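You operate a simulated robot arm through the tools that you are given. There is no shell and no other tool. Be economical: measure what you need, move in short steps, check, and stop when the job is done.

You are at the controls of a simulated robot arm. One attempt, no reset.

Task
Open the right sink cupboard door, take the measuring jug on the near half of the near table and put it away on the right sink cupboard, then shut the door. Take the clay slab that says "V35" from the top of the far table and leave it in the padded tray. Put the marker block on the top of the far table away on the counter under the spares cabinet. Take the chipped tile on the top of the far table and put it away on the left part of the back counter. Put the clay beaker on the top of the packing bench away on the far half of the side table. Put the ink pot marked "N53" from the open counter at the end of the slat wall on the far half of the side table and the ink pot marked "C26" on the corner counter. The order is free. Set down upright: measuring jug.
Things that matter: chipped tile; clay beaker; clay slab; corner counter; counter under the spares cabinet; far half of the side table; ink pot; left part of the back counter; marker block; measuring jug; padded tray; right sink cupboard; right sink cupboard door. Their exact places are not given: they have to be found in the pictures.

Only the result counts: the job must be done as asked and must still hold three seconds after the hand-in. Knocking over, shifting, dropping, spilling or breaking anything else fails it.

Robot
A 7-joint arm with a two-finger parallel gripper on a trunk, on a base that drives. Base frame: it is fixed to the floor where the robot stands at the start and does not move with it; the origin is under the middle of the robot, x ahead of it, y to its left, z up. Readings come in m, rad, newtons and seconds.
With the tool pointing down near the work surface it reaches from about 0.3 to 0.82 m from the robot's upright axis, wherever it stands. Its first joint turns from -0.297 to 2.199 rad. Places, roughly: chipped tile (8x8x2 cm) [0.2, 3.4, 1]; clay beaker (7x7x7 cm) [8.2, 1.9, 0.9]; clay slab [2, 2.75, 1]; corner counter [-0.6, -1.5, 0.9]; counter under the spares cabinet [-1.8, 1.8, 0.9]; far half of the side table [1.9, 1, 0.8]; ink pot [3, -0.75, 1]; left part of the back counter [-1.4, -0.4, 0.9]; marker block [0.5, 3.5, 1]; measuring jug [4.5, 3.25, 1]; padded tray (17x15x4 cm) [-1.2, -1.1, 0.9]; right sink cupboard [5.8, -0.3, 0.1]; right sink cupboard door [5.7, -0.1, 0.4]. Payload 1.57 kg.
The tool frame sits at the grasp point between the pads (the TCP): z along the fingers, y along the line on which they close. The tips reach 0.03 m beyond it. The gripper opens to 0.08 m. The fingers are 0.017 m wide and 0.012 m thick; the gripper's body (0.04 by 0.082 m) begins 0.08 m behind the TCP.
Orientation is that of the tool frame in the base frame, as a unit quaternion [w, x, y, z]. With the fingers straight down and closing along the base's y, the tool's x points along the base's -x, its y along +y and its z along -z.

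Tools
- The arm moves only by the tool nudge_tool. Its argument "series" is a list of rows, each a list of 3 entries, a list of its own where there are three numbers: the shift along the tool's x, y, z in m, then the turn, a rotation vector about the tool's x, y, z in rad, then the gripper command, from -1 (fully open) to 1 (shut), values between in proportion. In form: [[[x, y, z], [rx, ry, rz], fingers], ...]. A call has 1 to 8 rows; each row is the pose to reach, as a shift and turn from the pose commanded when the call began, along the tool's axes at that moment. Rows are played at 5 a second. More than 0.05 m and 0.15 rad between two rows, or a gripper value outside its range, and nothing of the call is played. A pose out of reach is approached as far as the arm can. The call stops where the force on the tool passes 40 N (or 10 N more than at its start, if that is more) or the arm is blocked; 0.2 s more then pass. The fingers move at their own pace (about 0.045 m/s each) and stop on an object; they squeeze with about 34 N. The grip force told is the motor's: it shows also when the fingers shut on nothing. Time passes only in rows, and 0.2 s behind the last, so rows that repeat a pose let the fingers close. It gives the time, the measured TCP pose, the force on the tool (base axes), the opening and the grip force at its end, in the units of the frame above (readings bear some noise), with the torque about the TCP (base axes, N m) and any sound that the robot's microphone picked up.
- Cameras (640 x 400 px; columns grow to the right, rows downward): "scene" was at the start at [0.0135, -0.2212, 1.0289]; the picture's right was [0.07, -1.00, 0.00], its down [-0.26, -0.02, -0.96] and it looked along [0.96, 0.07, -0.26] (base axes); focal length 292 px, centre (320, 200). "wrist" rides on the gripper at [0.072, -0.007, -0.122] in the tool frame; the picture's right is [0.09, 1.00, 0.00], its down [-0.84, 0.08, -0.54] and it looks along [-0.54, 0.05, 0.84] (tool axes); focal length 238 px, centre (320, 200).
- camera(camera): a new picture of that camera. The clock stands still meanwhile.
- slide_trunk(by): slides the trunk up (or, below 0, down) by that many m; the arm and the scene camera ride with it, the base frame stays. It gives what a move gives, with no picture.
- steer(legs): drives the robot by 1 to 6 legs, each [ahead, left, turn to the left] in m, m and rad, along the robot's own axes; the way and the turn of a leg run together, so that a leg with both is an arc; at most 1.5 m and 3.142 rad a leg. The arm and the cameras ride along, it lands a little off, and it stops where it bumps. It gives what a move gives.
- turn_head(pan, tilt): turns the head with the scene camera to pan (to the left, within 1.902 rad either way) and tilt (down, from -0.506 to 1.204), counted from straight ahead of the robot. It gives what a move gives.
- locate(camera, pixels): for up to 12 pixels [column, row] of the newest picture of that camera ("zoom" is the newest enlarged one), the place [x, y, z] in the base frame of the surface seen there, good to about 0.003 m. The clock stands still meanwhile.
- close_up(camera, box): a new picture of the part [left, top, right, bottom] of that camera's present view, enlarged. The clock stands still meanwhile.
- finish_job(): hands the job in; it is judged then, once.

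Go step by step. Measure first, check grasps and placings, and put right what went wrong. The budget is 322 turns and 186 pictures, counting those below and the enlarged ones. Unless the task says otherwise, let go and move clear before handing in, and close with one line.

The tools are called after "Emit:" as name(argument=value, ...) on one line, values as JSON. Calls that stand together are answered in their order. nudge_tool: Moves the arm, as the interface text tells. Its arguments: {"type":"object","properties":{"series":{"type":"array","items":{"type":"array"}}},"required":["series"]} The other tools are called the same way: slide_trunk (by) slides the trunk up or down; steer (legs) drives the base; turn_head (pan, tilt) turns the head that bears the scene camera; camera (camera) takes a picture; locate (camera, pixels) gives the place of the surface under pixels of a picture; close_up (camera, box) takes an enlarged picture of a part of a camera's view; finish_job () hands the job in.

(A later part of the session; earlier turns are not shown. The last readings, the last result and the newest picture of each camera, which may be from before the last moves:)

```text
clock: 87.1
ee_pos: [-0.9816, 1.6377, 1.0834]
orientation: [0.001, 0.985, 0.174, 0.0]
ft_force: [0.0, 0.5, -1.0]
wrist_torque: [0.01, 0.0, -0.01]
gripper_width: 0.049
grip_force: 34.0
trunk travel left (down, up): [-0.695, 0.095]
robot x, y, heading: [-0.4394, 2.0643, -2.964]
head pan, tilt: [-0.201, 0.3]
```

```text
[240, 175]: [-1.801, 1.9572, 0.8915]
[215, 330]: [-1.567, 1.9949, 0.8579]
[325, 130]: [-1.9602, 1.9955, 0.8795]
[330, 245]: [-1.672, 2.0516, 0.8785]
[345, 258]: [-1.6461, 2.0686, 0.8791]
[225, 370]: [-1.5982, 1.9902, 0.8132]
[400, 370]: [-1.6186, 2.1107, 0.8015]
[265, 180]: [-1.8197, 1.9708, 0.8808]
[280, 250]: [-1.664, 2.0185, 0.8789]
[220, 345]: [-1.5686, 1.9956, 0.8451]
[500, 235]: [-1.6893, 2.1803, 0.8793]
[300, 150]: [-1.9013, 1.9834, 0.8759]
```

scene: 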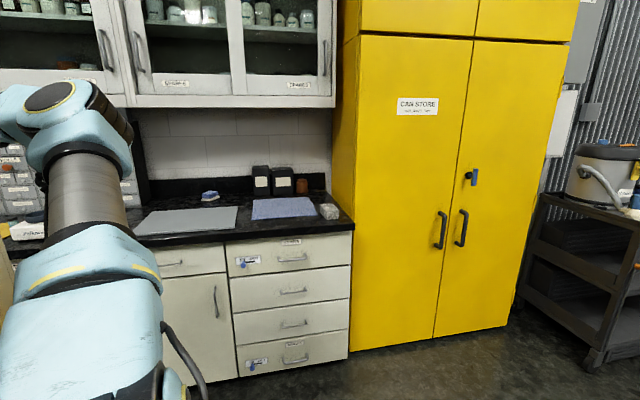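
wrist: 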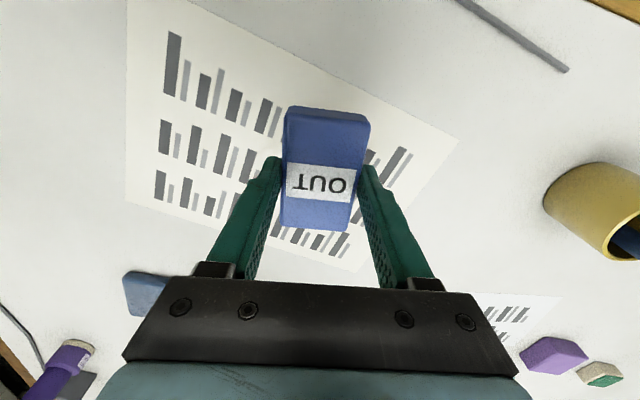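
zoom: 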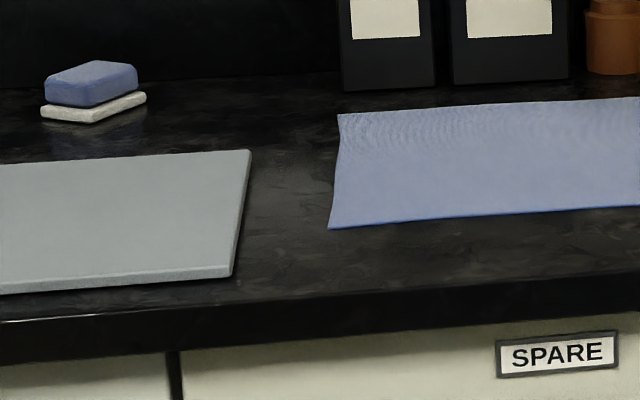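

I stand closer, then set the block on bare counter at about [-1.655,2.045], clear of mat and cloth.

Emit:
steer(legs=[[0.5, -0.35, 0]])

Emit:
nudge_tool(series=[[[0, 0, 0], [0, 0, 0.09], 1], [[0, 0, 0], [0, 0, 0.18], 1]])

Emit:
camera(camera="wrist")

```text
clock: 90.6
ee_pos: [-1.539, 1.8987, 1.0851]
orientation: [0.001, 0.985, 0.171, 0.0]
ft_force: [-0.2, 0.8, -0.9]
wrist_torque: [0.01, 0.01, 0.03]
gripper_width: 0.0485
grip_force: 33.6
trunk travel left (down, up): [-0.695, 0.095]
robot x, y, heading: [-0.9951, 2.3261, -2.98]
head pan, tilt: [-0.201, 0.3]
```

```text
clock: 91.2
ee_pos: [-1.5396, 1.8985, 1.0859]
orientation: [0.0, 0.997, 0.082, 0.0]
ft_force: [0.7, 0.7, -1.6]
wrist_torque: [0.0, 0.02, -0.02]
gripper_width: 0.0485
grip_force: 34.3
trunk travel left (down, up): [-0.695, 0.095]
robot x, y, heading: [-0.9971, 2.333, -2.979]
head pan, tilt: [-0.201, 0.3]
```

```text
148 pictures are left
```

wrist: 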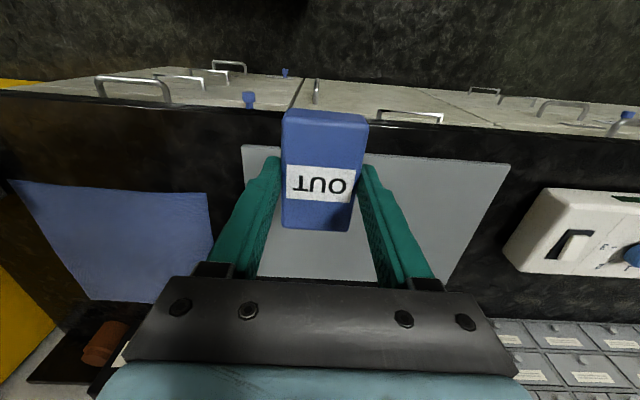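

Emit:
nudge_tool(series=[[[-0.022, -0.04, 0], [0, 0, 0], 1], [[-0.045, -0.08, 0], [0, 0, 0], 1], [[-0.067, -0.122, 0], [0, 0, 0], 1], [[-0.09, -0.163, 0], [0, 0, 0], 1], [[-0.09, -0.163, 0.045], [0, 0, 0], 1], [[-0.09, -0.163, 0.09], [0, 0, 0], 1]])

Emit:
camera(camera="wrist")

```text
clock: 92.6
ee_pos: [-1.6534, 2.0457, 0.9948]
orientation: [0.002, 0.997, 0.083, 0.0]
ft_force: [-0.7, 0.3, 0.0]
wrist_torque: [-0.04, -0.02, 0.01]
gripper_width: 0.0488
grip_force: 34.4
trunk travel left (down, up): [-0.695, 0.095]
robot x, y, heading: [-0.9925, 2.3288, -2.979]
head pan, tilt: [-0.201, 0.3]
```

```text
147 pictures are left
```

wrist: 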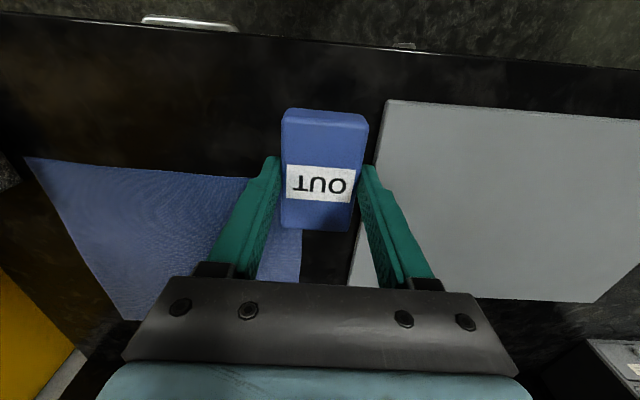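

Lower the last 8 cm to contact and release gently.

Emit:
nudge_tool(series=[[[0, 0, 0.04], [0, 0, 0], 1], [[0, 0, 0.07], [0, 0, 0], 1], [[0, 0, 0.077], [0, 0, 0], 1]])

Emit:
camera(camera="wrist")

```text
clock: 93.4
ee_pos: [-1.6536, 2.044, 0.918]
orientation: [0.0, 0.997, 0.083, 0.0]
ft_force: [0.3, -0.8, -0.1]
wrist_torque: [0.0, 0.01, 0.01]
gripper_width: 0.0489
grip_force: 33.4
trunk travel left (down, up): [-0.695, 0.095]
robot x, y, heading: [-0.998, 2.3293, -2.973]
head pan, tilt: [-0.201, 0.3]
```

```text
146 pictures are left
```

wrist: 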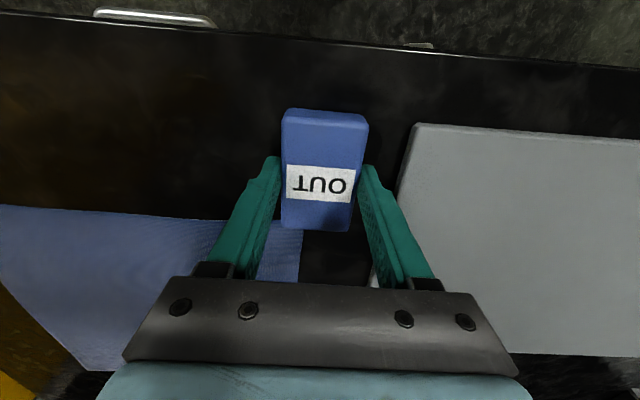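

Emit:
nudge_tool(series=[[[0, 0, 0.003], [0, 0, 0], 1], [[0, 0, 0.003], [0, 0, 0], -0.6], [[0, 0, 0.003], [0, 0, 0], -0.6], [[0, 0, -0.03], [0, 0, 0], -0.6], [[0, 0, -0.07], [0, 0, 0], -0.6], [[0, 0, -0.11], [0, 0, 0], -1], [[0, 0, -0.15], [0, 0, 0], -1]])

Emit:
camera(camera="wrist")

```text
clock: 95.0
ee_pos: [-1.6541, 2.0436, 1.0691]
orientation: [0.0, 0.997, 0.083, 0.001]
ft_force: [-0.4, -0.2, 0.4]
wrist_torque: [0.0, 0.01, 0.03]
gripper_width: 0.0799
grip_force: 0.0
trunk travel left (down, up): [-0.695, 0.095]
robot x, y, heading: [-0.9923, 2.3255, -2.973]
head pan, tilt: [-0.201, 0.3]
```

```text
145 pictures are left
```

wrist: 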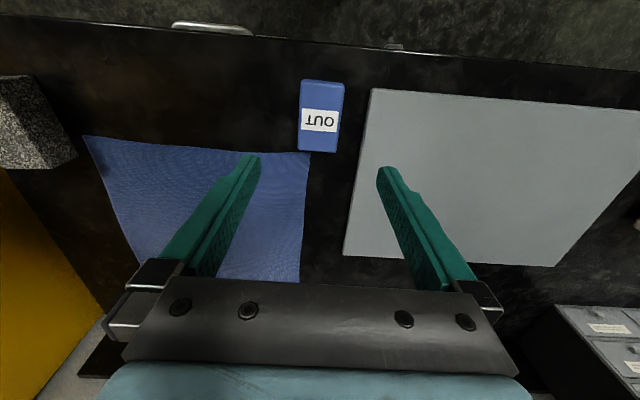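

The block rests on the counter (320,120 in the wrist view). Next the slab: I back off, turn, and line up for the corridor between the lamp foot and the side table.

Emit:
steer(legs=[[-0.5, 0, 0], [0, 0, 3.141], [0, -1.0, 0]])

Emit:
turn_head(pan=-0.1, tilt=0.4)

Emit:
camera(camera="scene")

```text
clock: 110.1
ee_pos: [0.3279, 1.7038, 1.068]
orientation: [0.0, -0.09, 0.996, -0.001]
ft_force: [-0.1, 0.8, 0.4]
wrist_torque: [0.03, 0.04, -0.01]
gripper_width: 0.08
grip_force: 0.0
trunk travel left (down, up): [-0.695, 0.095]
robot x, y, heading: [-0.3284, 1.4116, 0.178]
head pan, tilt: [-0.201, 0.3]
```

```text
clock: 110.8
ee_pos: [0.3302, 1.7055, 1.0686]
orientation: [0.0, -0.089, 0.996, 0.0]
ft_force: [0.0, 0.3, 0.4]
wrist_torque: [0.01, 0.01, 0.0]
gripper_width: 0.0802
grip_force: 0.0
trunk travel left (down, up): [-0.695, 0.095]
robot x, y, heading: [-0.3288, 1.4108, 0.182]
head pan, tilt: [-0.099, 0.4]
```

```text
144 pictures are left
```

scene: 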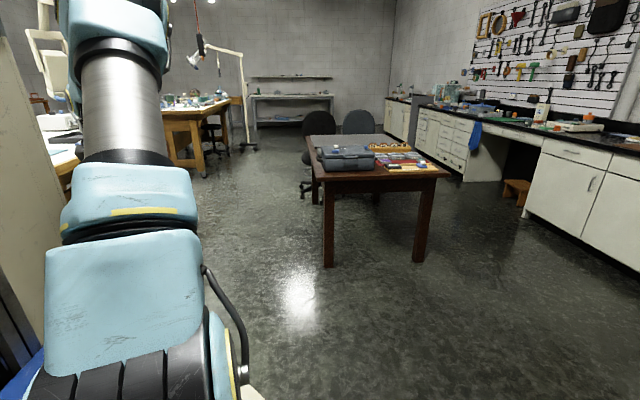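

Corridor is clear; drive ahead past the lamp.

Emit:
steer(legs=[[1.2, 0, -0.008], [1.2, 0, 0]])

Emit:
turn_head(pan=0.5, tilt=0.5)

Emit:
camera(camera="scene")

Emit:
turn_head(pan=-1.3, tilt=0.6)

Emit:
camera(camera="scene")

```text
clock: 122.5
ee_pos: [2.6847, 2.1229, 1.0683]
orientation: [0.001, -0.089, 0.996, 0.0]
ft_force: [-0.1, 0.4, -0.3]
wrist_torque: [0.02, 0.0, -0.04]
gripper_width: 0.0798
grip_force: 0.0
trunk travel left (down, up): [-0.695, 0.095]
robot x, y, heading: [2.0287, 1.8274, 0.179]
head pan, tilt: [-0.099, 0.4]
```

```text
clock: 123.5
ee_pos: [2.6843, 2.1235, 1.0684]
orientation: [0.0, -0.09, 0.996, 0.0]
ft_force: [-0.3, -0.3, 0.0]
wrist_torque: [0.0, 0.01, 0.03]
gripper_width: 0.0802
grip_force: 0.0
trunk travel left (down, up): [-0.695, 0.095]
robot x, y, heading: [2.0271, 1.8304, 0.183]
head pan, tilt: [0.499, 0.499]
```

```text
143 pictures are left
```

scene: 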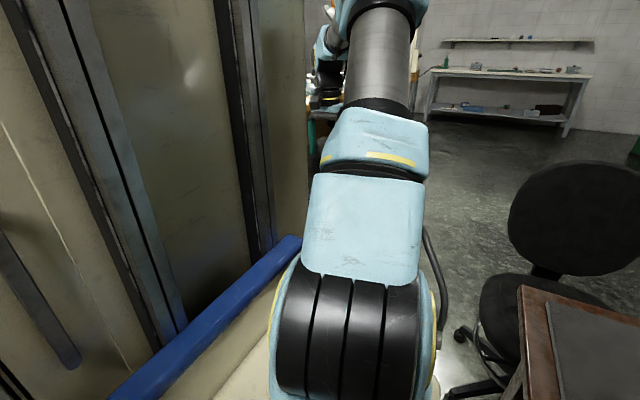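

```text
clock: 125.3
ee_pos: [2.6833, 2.1226, 1.0689]
orientation: [-0.001, -0.09, 0.996, 0.0]
ft_force: [1.1, -0.1, -0.1]
wrist_torque: [-0.01, -0.01, -0.01]
gripper_width: 0.08
grip_force: 0.1
trunk travel left (down, up): [-0.695, 0.095]
robot x, y, heading: [2.0282, 1.833, 0.177]
head pan, tilt: [-1.3, 0.6]
```

```text
142 pictures are left
```

scene: 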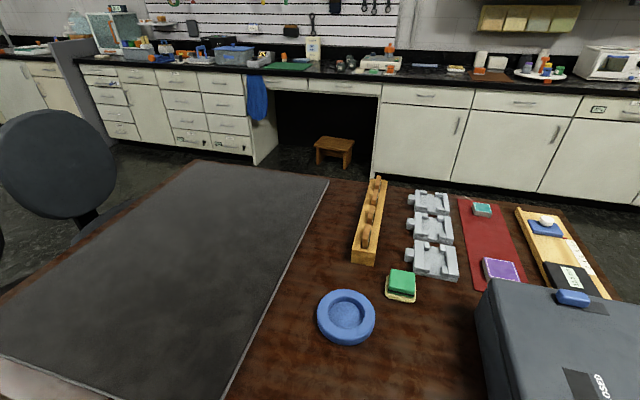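

This shows the side table well. Measure mat edge, table ends and free spots now.

Emit:
locate(camera="scene", pixels=[[329, 182], [222, 398], [195, 163], [550, 205], [345, 320], [400, 285], [260, 375], [430, 340], [480, 285], [440, 385], [300, 300], [375, 255]])

Emit:
close_up(camera="scene", box=[220, 160, 540, 400])

```text
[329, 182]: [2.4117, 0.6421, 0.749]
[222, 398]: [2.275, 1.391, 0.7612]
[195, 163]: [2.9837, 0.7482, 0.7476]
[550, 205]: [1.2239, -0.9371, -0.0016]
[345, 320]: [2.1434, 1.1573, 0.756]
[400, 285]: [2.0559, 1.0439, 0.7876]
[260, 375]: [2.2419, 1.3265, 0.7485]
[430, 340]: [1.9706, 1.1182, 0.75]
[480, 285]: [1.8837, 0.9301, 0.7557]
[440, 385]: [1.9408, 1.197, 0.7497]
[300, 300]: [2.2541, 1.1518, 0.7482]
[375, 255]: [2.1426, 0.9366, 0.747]
```

```text
1.67 times, centred on (380, 280) of scene
```

zoom: 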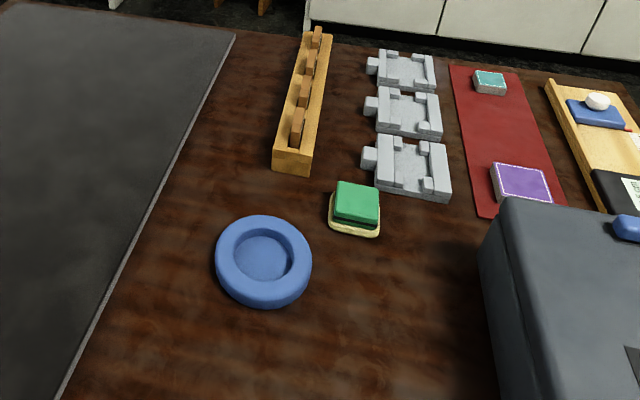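

Free bare wood on the far half lies near [1.95,1.16] and [2.06,1.27] (mat edge at room-u 2.48). Now strafe toward the far table and swing the arm left.

Emit:
steer(legs=[[0, 0.27, 0]])

Emit:
nudge_tool(series=[[[0.04, 0.025, 0], [0, 0, 0], -1], [[0.08, 0.05, 0], [0, 0, 0], -1], [[0.12, 0.075, 0], [0, 0, 0], -1], [[0.16, 0.1, 0], [0, 0, 0], -1], [[0.2, 0.125, 0], [0, 0, 0], -1], [[0.24, 0.15, 0], [0, 0, 0], -1], [[0.28, 0.175, 0], [0, 0, 0], -1], [[0.32, 0.2, 0], [0, 0, 0], -1]])

Emit:
nudge_tool(series=[[[0.04, 0.025, 0], [0, 0, 0], -1], [[0.08, 0.05, 0], [0, 0, 0], -1], [[0.12, 0.075, 0], [0, 0, 0], -1], [[0.16, 0.1, 0], [0, 0, 0], -1], [[0.2, 0.125, 0], [0, 0, 0], -1]])

Emit:
camera(camera="wrist")

```text
clock: 127.2
ee_pos: [2.6349, 2.388, 1.0681]
orientation: [0.0, -0.089, 0.996, -0.001]
ft_force: [0.6, -0.2, -0.1]
wrist_torque: [0.0, -0.04, -0.02]
gripper_width: 0.0801
grip_force: 0.1
trunk travel left (down, up): [-0.695, 0.095]
robot x, y, heading: [1.9797, 2.0949, 0.181]
head pan, tilt: [-1.3, 0.6]
```

```text
clock: 128.6
ee_pos: [2.3925, 2.4878, 1.0694]
orientation: [0.005, -0.087, 0.996, -0.001]
ft_force: [2.8, 3.2, -1.0]
wrist_torque: [-0.37, 0.3, -0.16]
gripper_width: 0.08
grip_force: 0.1
trunk travel left (down, up): [-0.695, 0.095]
robot x, y, heading: [1.9786, 2.0948, 0.178]
head pan, tilt: [-1.3, 0.6]
stopped in row 6: the force on the tool passed its limit at 62 N (the readings are from after the stop); the commanded pose is now the measured one
```

```text
clock: 128.9
ee_pos: [2.3895, 2.4903, 1.0704]
orientation: [0.01, -0.082, 0.997, -0.001]
ft_force: [-4.4, 4.8, 1.0]
wrist_torque: [-0.63, -0.45, -0.56]
gripper_width: 0.08
grip_force: 0.0
trunk travel left (down, up): [-0.695, 0.095]
robot x, y, heading: [1.982, 2.095, 0.179]
head pan, tilt: [-1.3, 0.6]
stopped in row 1: the force on the tool passed its limit at 85 N (the readings are from after the stop); the commanded pose is now the measured one
```

```text
140 pictures are left
```

wrist: 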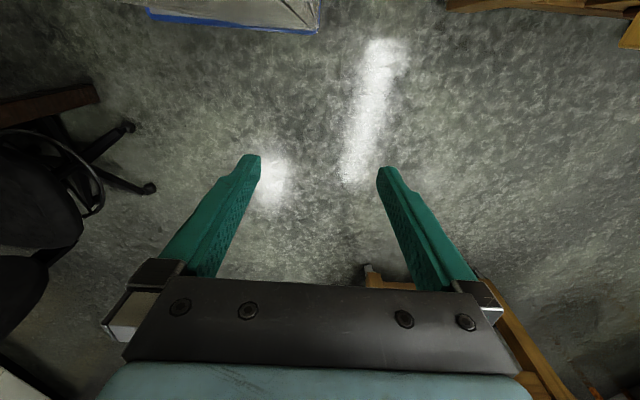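

The tool met something (62 N). I stop and look at the arm with the scene camera before going on.

Emit:
turn_head(pan=0.45, tilt=0.1)

Emit:
camera(camera="scene")

```text
clock: 130.7
ee_pos: [2.3889, 2.4907, 1.0696]
orientation: [0.01, -0.083, 0.997, -0.001]
ft_force: [-1.6, 6.0, 3.2]
wrist_torque: [-0.94, 0.02, -0.61]
gripper_width: 0.0799
grip_force: 0.1
trunk travel left (down, up): [-0.695, 0.095]
robot x, y, heading: [1.9848, 2.0956, 0.183]
head pan, tilt: [0.45, 0.099]
```

```text
139 pictures are left
```

scene: 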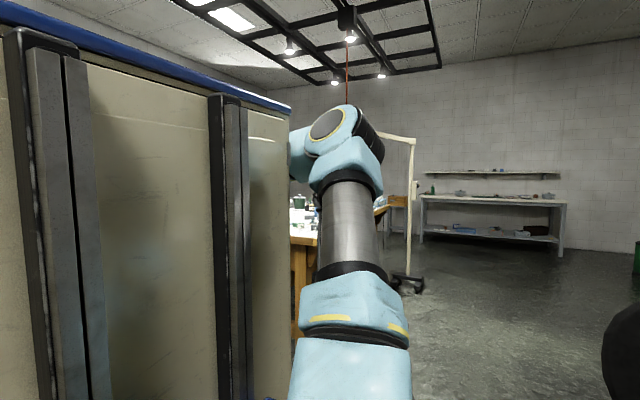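

Emit:
locate(camera="scene", pixels=[[270, 150], [285, 108], [60, 30], [150, 200], [225, 300], [30, 60], [340, 130], [345, 220], [350, 350], [300, 140], [300, 265], [310, 340]])

```text
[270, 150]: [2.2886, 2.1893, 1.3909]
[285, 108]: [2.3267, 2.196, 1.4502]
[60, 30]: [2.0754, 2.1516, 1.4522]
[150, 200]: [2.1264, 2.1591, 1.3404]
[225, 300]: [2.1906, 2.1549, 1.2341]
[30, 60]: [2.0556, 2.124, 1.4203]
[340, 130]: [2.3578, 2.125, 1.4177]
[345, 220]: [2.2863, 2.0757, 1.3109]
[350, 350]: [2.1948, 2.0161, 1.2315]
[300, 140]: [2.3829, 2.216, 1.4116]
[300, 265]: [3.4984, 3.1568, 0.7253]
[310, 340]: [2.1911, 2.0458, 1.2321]
```

The tall casing left of the head (room for the arm only in front of it, beyond 0.35 m ahead) was touched by the wrist. I retreat, raise the trunk, and instead turn the base about 0.7 rad to face the slab.

Emit:
nudge_tool(series=[[[-0.04, 0, 0], [0, 0, 0], -1], [[-0.08, 0, 0], [0, 0, 0], -1], [[-0.12, -0.02, 0], [0, 0, 0], -1], [[-0.15, -0.04, 0], [0, 0, 0], -1]])

Emit:
slide_trunk(by=0.09)

Emit:
steer(legs=[[-0.16, 0, 0], [0, 0, 0.7]])

Emit:
turn_head(pan=0.0, tilt=0.5)

Emit:
camera(camera="scene")

Emit:
camera(camera="wrist")

```text
clock: 131.7
ee_pos: [2.5431, 2.4763, 1.0733]
orientation: [0.01, -0.083, 0.996, -0.001]
ft_force: [-0.8, -0.6, -0.2]
wrist_torque: [-0.03, -0.01, -0.02]
gripper_width: 0.0798
grip_force: 0.1
trunk travel left (down, up): [-0.695, 0.095]
robot x, y, heading: [1.9806, 2.0985, 0.18]
head pan, tilt: [0.45, 0.099]
```

```text
clock: 132.9
ee_pos: [2.5438, 2.4744, 1.1626]
orientation: [0.011, -0.082, 0.997, 0.0]
ft_force: [0.1, 0.0, -0.2]
wrist_torque: [0.05, 0.02, 0.02]
gripper_width: 0.08
grip_force: 0.1
trunk travel left (down, up): [-0.785, 0.005]
robot x, y, heading: [1.9797, 2.0988, 0.181]
head pan, tilt: [0.45, 0.099]
```

```text
clock: 136.2
ee_pos: [2.0049, 2.721, 1.1631]
orientation: [0.011, -0.421, 0.907, 0.002]
ft_force: [0.1, 0.1, -0.4]
wrist_torque: [-0.02, -0.04, 0.03]
gripper_width: 0.08
grip_force: 0.1
trunk travel left (down, up): [-0.785, 0.005]
robot x, y, heading: [1.818, 2.0659, 0.885]
head pan, tilt: [0.45, 0.099]
```

```text
clock: 137.1
ee_pos: [2.0051, 2.7206, 1.1622]
orientation: [0.011, -0.422, 0.907, 0.002]
ft_force: [-0.4, 1.2, -0.5]
wrist_torque: [-0.01, -0.01, 0.04]
gripper_width: 0.08
grip_force: 0.1
trunk travel left (down, up): [-0.785, 0.005]
robot x, y, heading: [1.8244, 2.0651, 0.887]
head pan, tilt: [0.0, 0.499]
```

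```text
138 pictures are left
```

scene: 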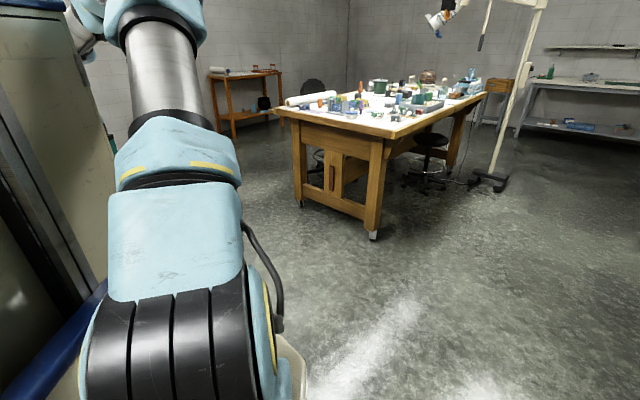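

```text
137 pictures are left
```

wrist: 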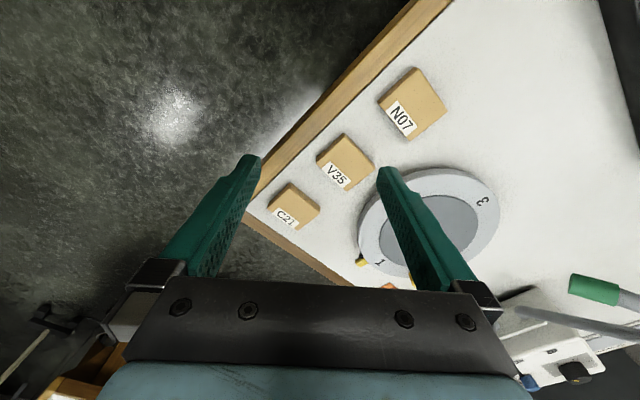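

V35 is at (345,160), between N07 and C21. Enlarge and measure.

Emit:
close_up(camera="wrist", box=[240, 50, 480, 250])

Emit:
locate(camera="zoom", pixels=[[270, 225], [355, 310], [290, 285], [195, 355], [460, 120], [400, 330], [225, 270], [355, 290], [210, 300], [280, 370], [130, 430], [275, 355]])

```text
2.00 times, centred on (360, 150) of wrist
```

zoom: 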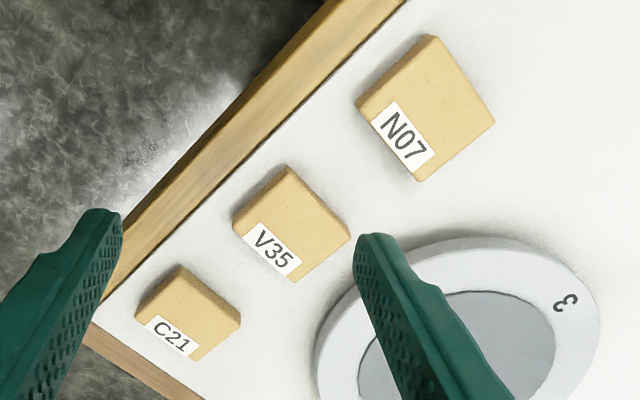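

```text
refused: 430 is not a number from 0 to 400
```

Emit:
locate(camera="zoom", pixels=[[288, 172], [345, 237], [292, 276], [240, 210], [290, 220], [268, 250], [292, 282], [320, 300], [215, 210], [200, 310], [420, 110], [180, 270]])

```text
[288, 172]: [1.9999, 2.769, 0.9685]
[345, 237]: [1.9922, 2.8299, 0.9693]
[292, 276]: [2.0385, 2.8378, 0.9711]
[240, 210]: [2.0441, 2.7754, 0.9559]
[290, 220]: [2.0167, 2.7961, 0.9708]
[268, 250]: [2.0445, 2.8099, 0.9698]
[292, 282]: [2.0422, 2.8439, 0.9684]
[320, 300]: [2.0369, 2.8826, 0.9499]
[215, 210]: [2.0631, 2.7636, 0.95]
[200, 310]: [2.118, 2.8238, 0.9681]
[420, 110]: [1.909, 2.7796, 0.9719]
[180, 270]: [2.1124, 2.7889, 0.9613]
```

V35 centre ≈[2.019,2.804], short axis about along room-u. I edge the base in a little, yaw the tool and view again.

Emit:
steer(legs=[[0.046, 0.053, 0]])

Emit:
nudge_tool(series=[[[0, 0, 0], [0, 0, -0.14], -1], [[0, 0, 0], [0, 0, -0.28], -1], [[0, 0, 0], [0, 0, -0.42], -1], [[0, 0, 0], [0, 0, -0.56], -1], [[0, 0, 0], [0, 0, -0.7], -1], [[0, 0, 0], [0, 0, -0.81], -1]])

Emit:
camera(camera="wrist")

```text
clock: 138.1
ee_pos: [1.9939, 2.7907, 1.164]
orientation: [0.011, -0.421, 0.907, 0.002]
ft_force: [-0.2, -0.6, -0.4]
wrist_torque: [-0.03, 0.0, -0.02]
gripper_width: 0.0798
grip_force: 0.0
trunk travel left (down, up): [-0.785, 0.005]
robot x, y, heading: [1.8091, 2.135, 0.887]
head pan, tilt: [0.0, 0.499]
```

```text
clock: 139.5
ee_pos: [1.9937, 2.7911, 1.1627]
orientation: [-0.01, 0.745, -0.667, 0.003]
ft_force: [0.2, 0.0, 0.6]
wrist_torque: [0.02, -0.01, 0.02]
gripper_width: 0.0802
grip_force: 0.1
trunk travel left (down, up): [-0.785, 0.005]
robot x, y, heading: [1.8117, 2.1333, 0.892]
head pan, tilt: [0.0, 0.499]
```

```text
135 pictures are left
```

wrist: 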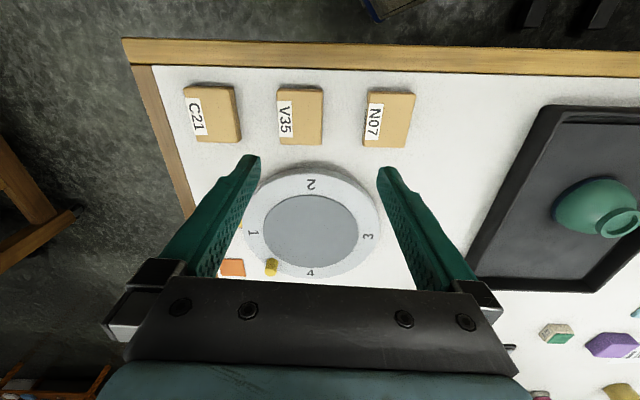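

Emit:
nudge_tool(series=[[[-0.01, -0.0265, 0.03], [0, 0, 0], -1], [[-0.01, -0.0265, 0.07], [0, 0, 0], -1], [[-0.01, -0.0265, 0.11], [0, 0, 0], -1], [[-0.01, -0.0265, 0.13], [0, 0, 0], -1]])

Emit:
camera(camera="wrist")

```text
clock: 140.5
ee_pos: [2.0205, 2.8078, 1.0349]
orientation: [-0.011, 0.745, -0.667, 0.002]
ft_force: [-0.2, 0.1, 0.7]
wrist_torque: [0.02, -0.02, -0.02]
gripper_width: 0.0797
grip_force: 0.1
trunk travel left (down, up): [-0.785, 0.005]
robot x, y, heading: [1.812, 2.1364, 0.885]
head pan, tilt: [0.0, 0.499]
```

```text
134 pictures are left
```

wrist: 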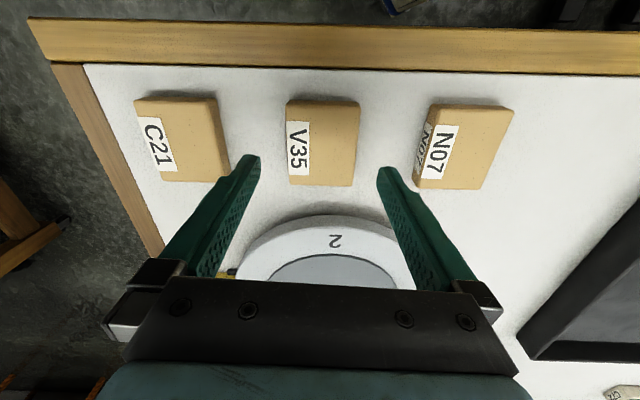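

Emit:
locate(camera="wrist", pixels=[[290, 105], [355, 105], [350, 183], [290, 183], [412, 186], [432, 110], [228, 175], [325, 145], [335, 225], [217, 105]])

```text
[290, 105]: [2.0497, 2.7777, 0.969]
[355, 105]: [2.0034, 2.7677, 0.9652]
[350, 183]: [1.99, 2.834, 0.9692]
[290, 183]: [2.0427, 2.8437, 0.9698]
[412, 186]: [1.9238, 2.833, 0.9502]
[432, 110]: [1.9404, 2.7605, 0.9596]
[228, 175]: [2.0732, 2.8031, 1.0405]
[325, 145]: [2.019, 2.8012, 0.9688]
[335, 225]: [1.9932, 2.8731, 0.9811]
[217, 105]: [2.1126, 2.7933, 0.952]
```

Slab centred; neighbours clear of the fingers. Descend and grip.

Emit:
nudge_tool(series=[[[0, 0, 0.03], [0, 0, -0.04], -1], [[0, 0, 0.05], [0, 0, -0.04], -1], [[0, 0, 0.05], [0, 0, -0.04], 0], [[0, 0, 0.05], [0, 0, -0.04], 1], [[0, 0, 0.05], [0, 0, -0.04], 1], [[0, 0, 0.05], [0, 0, -0.04], 1], [[0, 0, 0.01], [0, 0, -0.04], 1], [[0, 0, -0.03], [0, 0, -0.04], 1]])

Emit:
camera(camera="wrist")

```text
clock: 142.3
ee_pos: [2.0211, 2.8047, 1.0634]
orientation: [-0.011, 0.758, -0.652, 0.003]
ft_force: [0.0, -0.1, -2.7]
wrist_torque: [-0.01, 0.0, 0.02]
gripper_width: 0.0576
grip_force: 33.9
trunk travel left (down, up): [-0.785, 0.005]
robot x, y, heading: [1.8101, 2.135, 0.885]
head pan, tilt: [0.0, 0.499]
```

```text
133 pictures are left
```

wrist: 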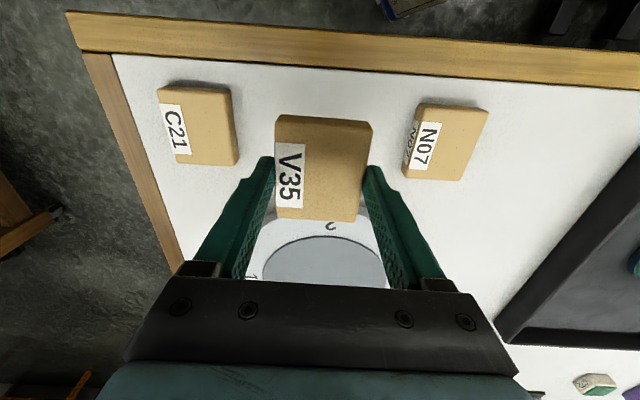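

V35 is held (0.058 m). Lift and reverse back out of the corridor.

Emit:
nudge_tool(series=[[[0, 0, -0.04], [0, 0, 0], 1], [[0, 0, -0.08], [0, 0, 0], 1]])

Emit:
steer(legs=[[0, 0, -0.713], [0, -0.34, 0], [-1.2, 0, 0], [-1.2, 0, 0]])

```text
clock: 142.9
ee_pos: [2.0185, 2.8038, 1.145]
orientation: [-0.011, 0.758, -0.652, 0.003]
ft_force: [-0.2, 0.1, -1.2]
wrist_torque: [-0.01, 0.02, -0.01]
gripper_width: 0.0574
grip_force: 34.3
trunk travel left (down, up): [-0.785, 0.005]
robot x, y, heading: [1.8079, 2.1362, 0.89]
head pan, tilt: [0.0, 0.499]
```

```text
clock: 158.4
ee_pos: [0.1059, 1.7677, 1.1443]
orientation: [0.009, -0.482, 0.876, -0.005]
ft_force: [0.0, -0.9, -1.1]
wrist_torque: [0.03, -0.01, 0.05]
gripper_width: 0.0572
grip_force: 33.6
trunk travel left (down, up): [-0.785, 0.005]
robot x, y, heading: [-0.4902, 1.3982, 0.17]
head pan, tilt: [0.0, 0.499]
```

Emit:
steer(legs=[[0, 0, 3.141], [0, 1.1, 0], [0, 0.95, 0]])

Emit:
turn_head(pan=0.0, tilt=0.5)

Emit:
camera(camera="scene")

Emit:
camera(camera="wrist")

```text
clock: 175.9
ee_pos: [-0.7507, -0.9794, 1.1441]
orientation: [-0.006, 0.878, 0.479, -0.009]
ft_force: [-0.3, -0.8, -1.1]
wrist_torque: [0.0, 0.02, 0.0]
gripper_width: 0.0572
grip_force: 34.1
trunk travel left (down, up): [-0.785, 0.005]
robot x, y, heading: [-0.1518, -0.6227, -2.98]
head pan, tilt: [0.0, 0.499]
```

```text
clock: 176.5
ee_pos: [-0.751, -0.9792, 1.1428]
orientation: [-0.007, 0.878, 0.478, -0.009]
ft_force: [-0.1, 0.2, -1.4]
wrist_torque: [-0.02, 0.02, 0.02]
gripper_width: 0.0576
grip_force: 34.2
trunk travel left (down, up): [-0.785, 0.005]
robot x, y, heading: [-0.1511, -0.618, -2.982]
head pan, tilt: [0.0, 0.499]
```

```text
132 pictures are left
```

scene: 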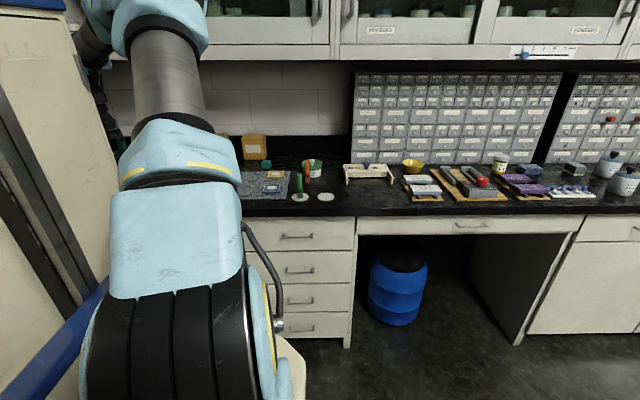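

```text
131 pictures are left
```

wrist: 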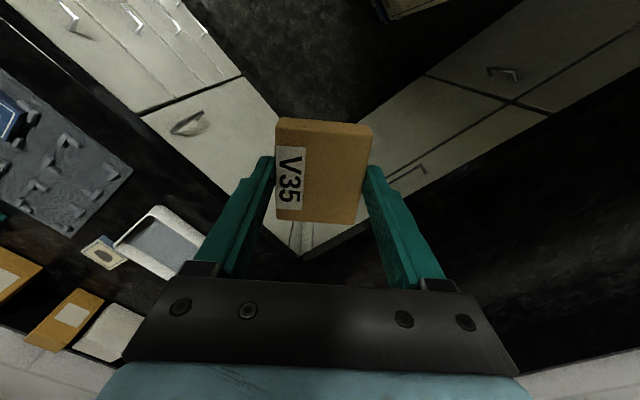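

After driving ahead 0.5 m the hand would be over the tray; check the upper cabinet's clearance first.

Emit:
locate(camera="scene", pixels=[[400, 45], [300, 52], [250, 140], [340, 210], [310, 197], [260, 185], [285, 25], [560, 205], [430, 50]])

Emit:
locate(camera="wrist", pixels=[[155, 210], [120, 240], [185, 270], [165, 245], [100, 250], [200, 215]])

```text
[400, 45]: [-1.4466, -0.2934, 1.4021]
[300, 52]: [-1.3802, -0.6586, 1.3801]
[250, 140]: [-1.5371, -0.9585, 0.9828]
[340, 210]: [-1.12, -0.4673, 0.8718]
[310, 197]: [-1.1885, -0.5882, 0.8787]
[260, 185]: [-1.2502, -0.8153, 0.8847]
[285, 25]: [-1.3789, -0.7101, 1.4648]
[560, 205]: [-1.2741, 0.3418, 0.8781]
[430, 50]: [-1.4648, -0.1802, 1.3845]
```

```text
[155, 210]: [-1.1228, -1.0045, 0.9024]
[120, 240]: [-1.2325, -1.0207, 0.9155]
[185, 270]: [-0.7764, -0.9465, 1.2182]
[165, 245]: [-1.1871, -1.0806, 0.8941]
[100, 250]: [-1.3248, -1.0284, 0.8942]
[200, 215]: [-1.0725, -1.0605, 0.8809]
```

Cabinet front is at room-u −1.47, bottom 1.37; the tray centre at −1.35. Lower the trunk 0.1 and drive ahead 0.44.

Emit:
slide_trunk(by=-0.1)

Emit:
steer(legs=[[0.43, 0, 0]])

Emit:
camera(camera="wrist")

```text
clock: 177.8
ee_pos: [-0.7502, -0.9799, 1.0447]
orientation: [-0.006, 0.878, 0.478, -0.009]
ft_force: [0.3, 0.9, -1.1]
wrist_torque: [-0.01, 0.02, 0.0]
gripper_width: 0.0571
grip_force: 34.4
trunk travel left (down, up): [-0.685, 0.105]
robot x, y, heading: [-0.149, -0.6173, -2.977]
head pan, tilt: [0.0, 0.499]
```

```text
clock: 180.5
ee_pos: [-1.1752, -1.0511, 1.0446]
orientation: [-0.005, 0.878, 0.479, -0.009]
ft_force: [0.0, -0.8, -1.2]
wrist_torque: [-0.01, 0.01, -0.01]
gripper_width: 0.0571
grip_force: 33.7
trunk travel left (down, up): [-0.685, 0.105]
robot x, y, heading: [-0.5749, -0.6879, -2.978]
head pan, tilt: [0.0, 0.499]
```

```text
130 pictures are left
```

wrist: 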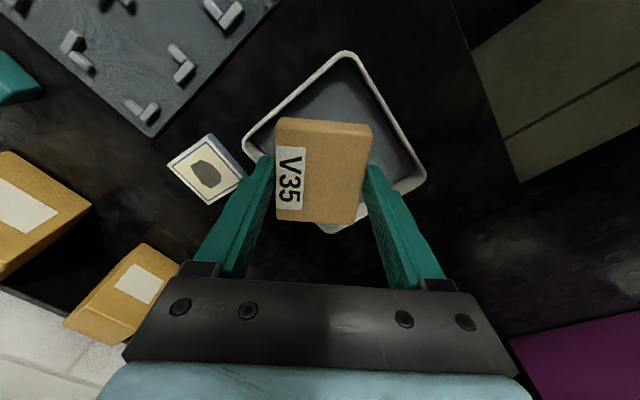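

The tray (corners 345,55 / 245,140 / 425,180 / 335,235) is below. Locate its rim.

Emit:
locate(camera="wrist", pixels=[[345, 56], [248, 140], [422, 178], [325, 100], [260, 135], [405, 140], [390, 190], [385, 120], [290, 100], [205, 172], [212, 140], [330, 228]])

Emit:
close_up(camera="wrist", box=[150, 110, 270, 210])

Emit:
locate(camera="zoom", pixels=[[110, 195], [300, 110], [500, 320], [300, 400]])

```text
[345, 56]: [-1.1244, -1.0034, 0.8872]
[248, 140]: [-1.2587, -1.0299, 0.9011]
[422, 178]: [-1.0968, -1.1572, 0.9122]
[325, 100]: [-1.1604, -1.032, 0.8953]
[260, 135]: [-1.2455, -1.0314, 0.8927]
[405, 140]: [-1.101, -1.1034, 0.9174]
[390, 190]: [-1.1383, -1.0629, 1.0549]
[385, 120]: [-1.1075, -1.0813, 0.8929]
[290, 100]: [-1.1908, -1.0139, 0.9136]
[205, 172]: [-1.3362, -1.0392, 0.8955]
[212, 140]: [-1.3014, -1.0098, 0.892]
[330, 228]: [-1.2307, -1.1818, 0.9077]
```

```text
4.00 times, centred on (210, 160) of wrist
```

zoom: 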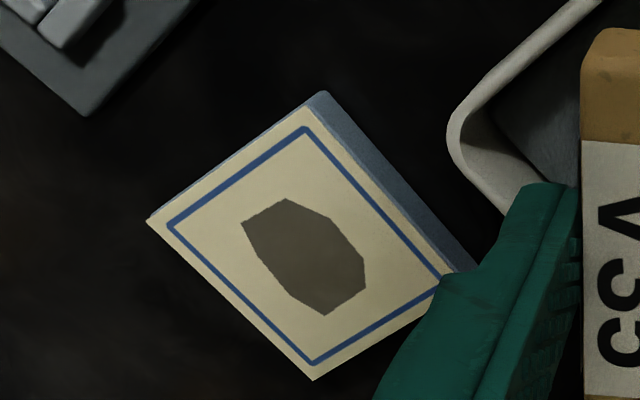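

```text
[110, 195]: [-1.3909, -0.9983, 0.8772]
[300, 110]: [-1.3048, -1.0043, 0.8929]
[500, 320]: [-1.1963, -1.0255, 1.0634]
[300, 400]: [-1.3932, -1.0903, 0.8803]
```

Tray centre ≈[-1.178,-1.093], floor z≈0.893. Move over and lower the slab.

Emit:
nudge_tool(series=[[[-0.037, 0.02, 0], [0, 0, 0], 1], [[-0.037, 0.02, 0.045], [0, 0, 0], 1], [[-0.037, 0.02, 0.09], [0, 0, 0], 1], [[-0.037, 0.02, 0.105], [0, 0, 0], 1], [[-0.037, 0.02, 0.111], [0, 0, 0], 1]])

Emit:
camera(camera="wrist")

```text
clock: 181.7
ee_pos: [-1.18, -1.0928, 0.9327]
orientation: [-0.006, 0.878, 0.478, -0.009]
ft_force: [0.0, -0.1, -0.9]
wrist_torque: [-0.04, -0.02, 0.01]
gripper_width: 0.0573
grip_force: 34.2
trunk travel left (down, up): [-0.685, 0.105]
robot x, y, heading: [-0.5763, -0.6893, -2.977]
head pan, tilt: [0.0, 0.499]
```

```text
128 pictures are left
```

wrist: 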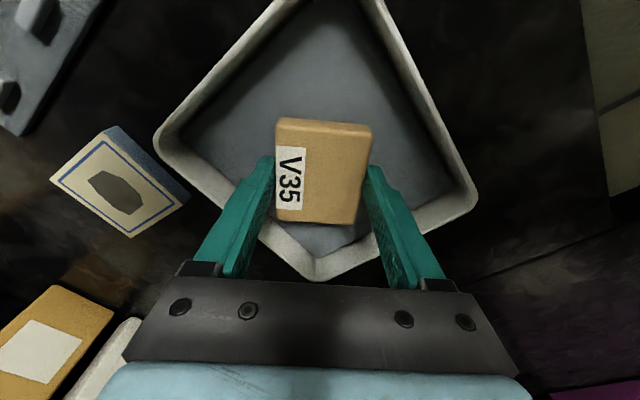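

Slab sits inside the tray walls. Lower to contact, open, rise.

Emit:
nudge_tool(series=[[[0, 0, 0.004], [0, 0, 0], 1], [[0, 0, 0.004], [0, 0, 0], -0.9], [[0, 0, 0.004], [0, 0, 0], -0.9], [[0, 0, -0.03], [0, 0, 0], -0.9], [[0, 0, -0.07], [0, 0, 0], -0.9], [[0, 0, -0.11], [0, 0, 0], -1], [[0, 0, -0.15], [0, 0, 0], -1]])

Emit:
camera(camera="wrist")

```text
clock: 183.3
ee_pos: [-1.1771, -1.0919, 1.082]
orientation: [-0.007, 0.878, 0.478, -0.009]
ft_force: [-0.2, 0.4, -0.4]
wrist_torque: [0.02, -0.05, -0.01]
gripper_width: 0.0801
grip_force: 0.2
trunk travel left (down, up): [-0.685, 0.105]
robot x, y, heading: [-0.5784, -0.6907, -2.983]
head pan, tilt: [0.0, 0.499]
```

```text
127 pictures are left
```

wrist: 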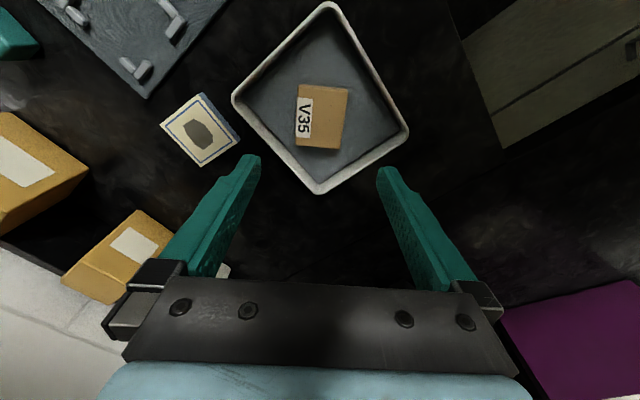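

V35 lies in the tray. Back off and look at the back counter's left part.

Emit:
steer(legs=[[-0.4, 0, 0]])

Emit:
close_up(camera="scene", box=[220, 110, 460, 260])

Emit:
locate(camera="zoom", pixels=[[300, 200], [300, 230], [260, 160], [280, 215], [340, 200], [100, 220], [210, 225], [310, 175], [345, 225], [380, 170], [500, 215], [270, 190]])

```text
clock: 185.8
ee_pos: [-0.7805, -1.0294, 1.0825]
orientation: [-0.006, 0.877, 0.48, -0.009]
ft_force: [0.6, 0.5, -0.5]
wrist_torque: [0.03, -0.02, 0.0]
gripper_width: 0.08
grip_force: 0.0
trunk travel left (down, up): [-0.685, 0.105]
robot x, y, heading: [-0.1794, -0.6247, -2.974]
head pan, tilt: [0.0, 0.499]
```

```text
2.67 times, centred on (340, 185) of scene
```

zoom: 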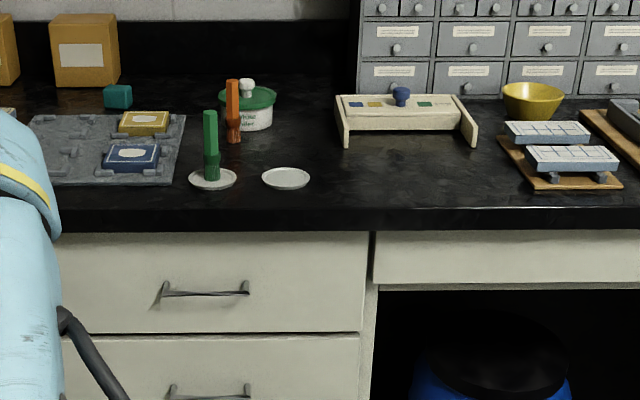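

```text
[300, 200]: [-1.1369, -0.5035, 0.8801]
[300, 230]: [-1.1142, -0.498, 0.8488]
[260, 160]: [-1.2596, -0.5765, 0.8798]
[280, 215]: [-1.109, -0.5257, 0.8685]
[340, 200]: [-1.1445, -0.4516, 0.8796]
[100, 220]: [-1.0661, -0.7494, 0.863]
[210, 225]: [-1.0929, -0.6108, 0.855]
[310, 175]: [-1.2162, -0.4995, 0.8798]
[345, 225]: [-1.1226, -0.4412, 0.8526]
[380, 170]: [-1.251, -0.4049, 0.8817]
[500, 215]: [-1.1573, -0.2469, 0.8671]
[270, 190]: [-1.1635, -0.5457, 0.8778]
```

Free spot for the tile: about [-1.24,-0.39] at zoom (390,180). Now drive to the left side of the far table.

Emit:
steer(legs=[[0, 0, -3.141], [0, 1.3, 0], [0, 1.3, 0], [0, 1.05, 0]])

Emit:
turn_head(pan=0.0, tilt=0.6)

Emit:
camera(camera="scene")

```text
clock: 210.8
ee_pos: [-0.1999, 3.3752, 1.0832]
orientation: [0.01, -0.48, 0.877, -0.006]
ft_force: [-0.1, -0.2, -0.3]
wrist_torque: [0.03, 0.05, 0.03]
gripper_width: 0.08
grip_force: 0.0
trunk travel left (down, up): [-0.685, 0.105]
robot x, y, heading: [-0.8012, 2.9652, 0.168]
head pan, tilt: [0.0, 0.499]
```

```text
clock: 211.4
ee_pos: [-0.1996, 3.3749, 1.0841]
orientation: [0.01, -0.48, 0.877, -0.006]
ft_force: [-0.2, -0.3, 0.9]
wrist_torque: [-0.04, -0.01, 0.02]
gripper_width: 0.0798
grip_force: 0.1
trunk travel left (down, up): [-0.685, 0.105]
robot x, y, heading: [-0.7974, 2.9664, 0.168]
head pan, tilt: [0.0, 0.6]
```

```text
125 pictures are left
```

scene: 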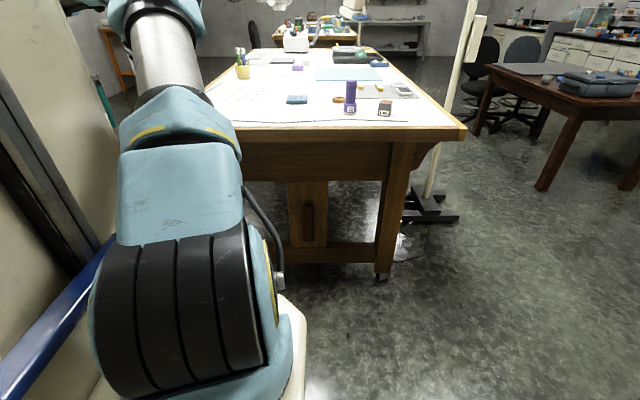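

Emit:
steer(legs=[[0.47, 0, 0]])

Emit:
camera(camera="wrist")

Emit:
close_up(camera="scene", box=[240, 60, 480, 210])

```text
clock: 214.2
ee_pos: [0.2631, 3.455, 1.0834]
orientation: [0.009, -0.481, 0.877, -0.006]
ft_force: [0.0, 0.3, -0.4]
wrist_torque: [-0.01, 0.02, 0.0]
gripper_width: 0.0798
grip_force: 0.0
trunk travel left (down, up): [-0.685, 0.105]
robot x, y, heading: [-0.3345, 3.0454, 0.171]
head pan, tilt: [0.0, 0.6]
```

```text
124 pictures are left
```

wrist: 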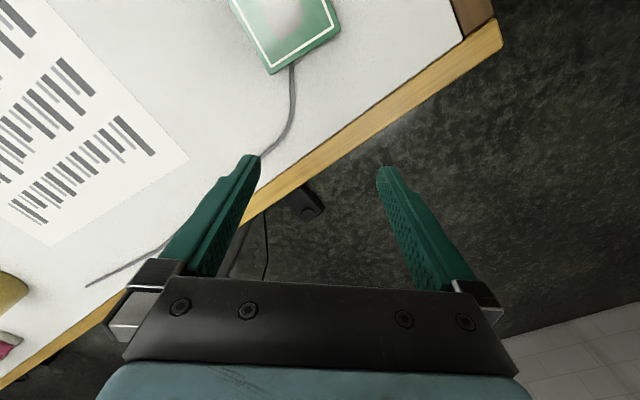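

```text
2.67 times, centred on (360, 135) of scene
```

zoom: 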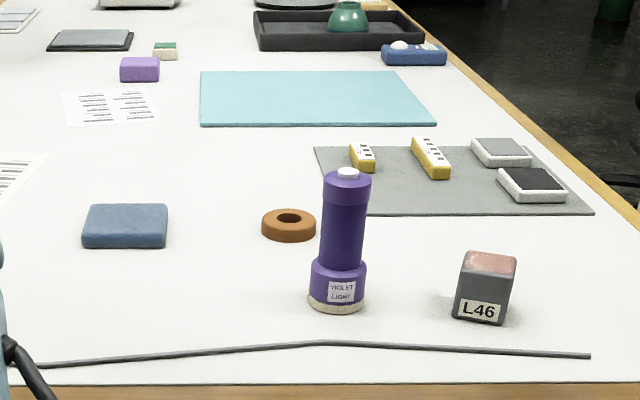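

Emit:
nudge_tool(series=[[[0.045, 0, 0], [0, 0, 0], -1], [[0.09, -0.02, 0], [0, 0, 0], -1], [[0.12, -0.03, 0], [0, 0, 0], -1]])

Emit:
close_up(camera="wrist", box=[160, 0, 480, 200])

Emit:
close_up(camera="scene", box=[260, 85, 320, 125])

```text
clock: 215.0
ee_pos: [0.2247, 3.3381, 1.0827]
orientation: [0.01, -0.481, 0.876, -0.006]
ft_force: [-0.4, 0.1, -0.3]
wrist_torque: [0.0, 0.05, -0.01]
gripper_width: 0.0799
grip_force: 0.1
trunk travel left (down, up): [-0.685, 0.105]
robot x, y, heading: [-0.337, 3.0451, 0.172]
head pan, tilt: [0.0, 0.6]
```

```text
2.00 times, centred on (320, 100) of wrist
```

zoom: 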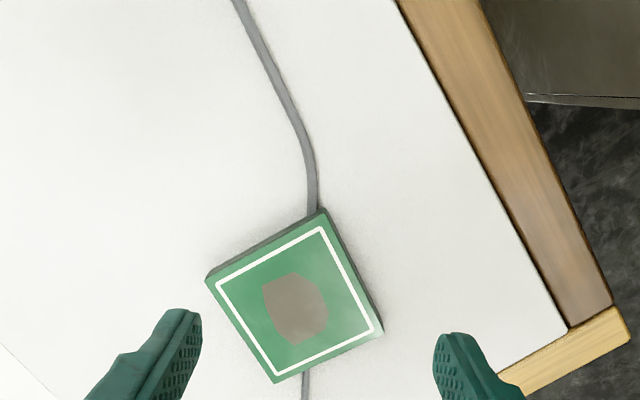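

```text
10.00 times, centred on (290, 105) of scene
```

zoom: 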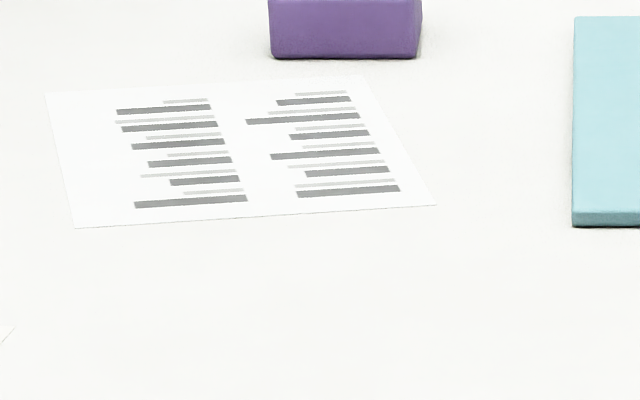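

Emit:
close_up(camera="wrist", box=[240, 90, 380, 200])

Emit:
locate(camera="zoom", pixels=[[105, 110], [368, 35], [435, 290], [235, 390], [290, 210], [330, 12], [40, 250], [375, 25]])

```text
3.64 times, centred on (310, 145) of wrist
```

zoom: 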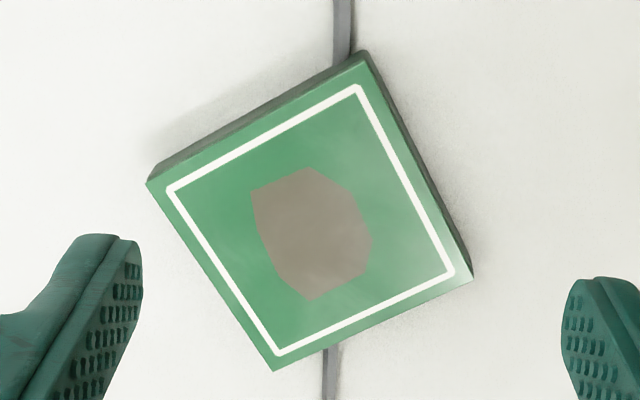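

```text
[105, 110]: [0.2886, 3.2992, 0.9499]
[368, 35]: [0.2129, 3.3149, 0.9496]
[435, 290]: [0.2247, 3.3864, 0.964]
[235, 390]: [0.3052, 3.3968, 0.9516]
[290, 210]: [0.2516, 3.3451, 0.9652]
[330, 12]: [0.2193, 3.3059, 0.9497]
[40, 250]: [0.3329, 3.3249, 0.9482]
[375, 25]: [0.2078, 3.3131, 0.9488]
```

Emit:
locate(camera="zoom", pixels=[[152, 182], [362, 62], [466, 274], [276, 364], [310, 235], [250, 115], [420, 160], [370, 320], [210, 270]])

```text
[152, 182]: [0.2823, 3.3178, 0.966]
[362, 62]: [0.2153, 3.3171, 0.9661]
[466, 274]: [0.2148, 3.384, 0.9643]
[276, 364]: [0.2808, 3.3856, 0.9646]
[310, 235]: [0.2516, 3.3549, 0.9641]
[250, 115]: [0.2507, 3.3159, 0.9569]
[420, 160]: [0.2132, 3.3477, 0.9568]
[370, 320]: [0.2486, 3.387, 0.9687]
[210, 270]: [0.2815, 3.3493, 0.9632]
```

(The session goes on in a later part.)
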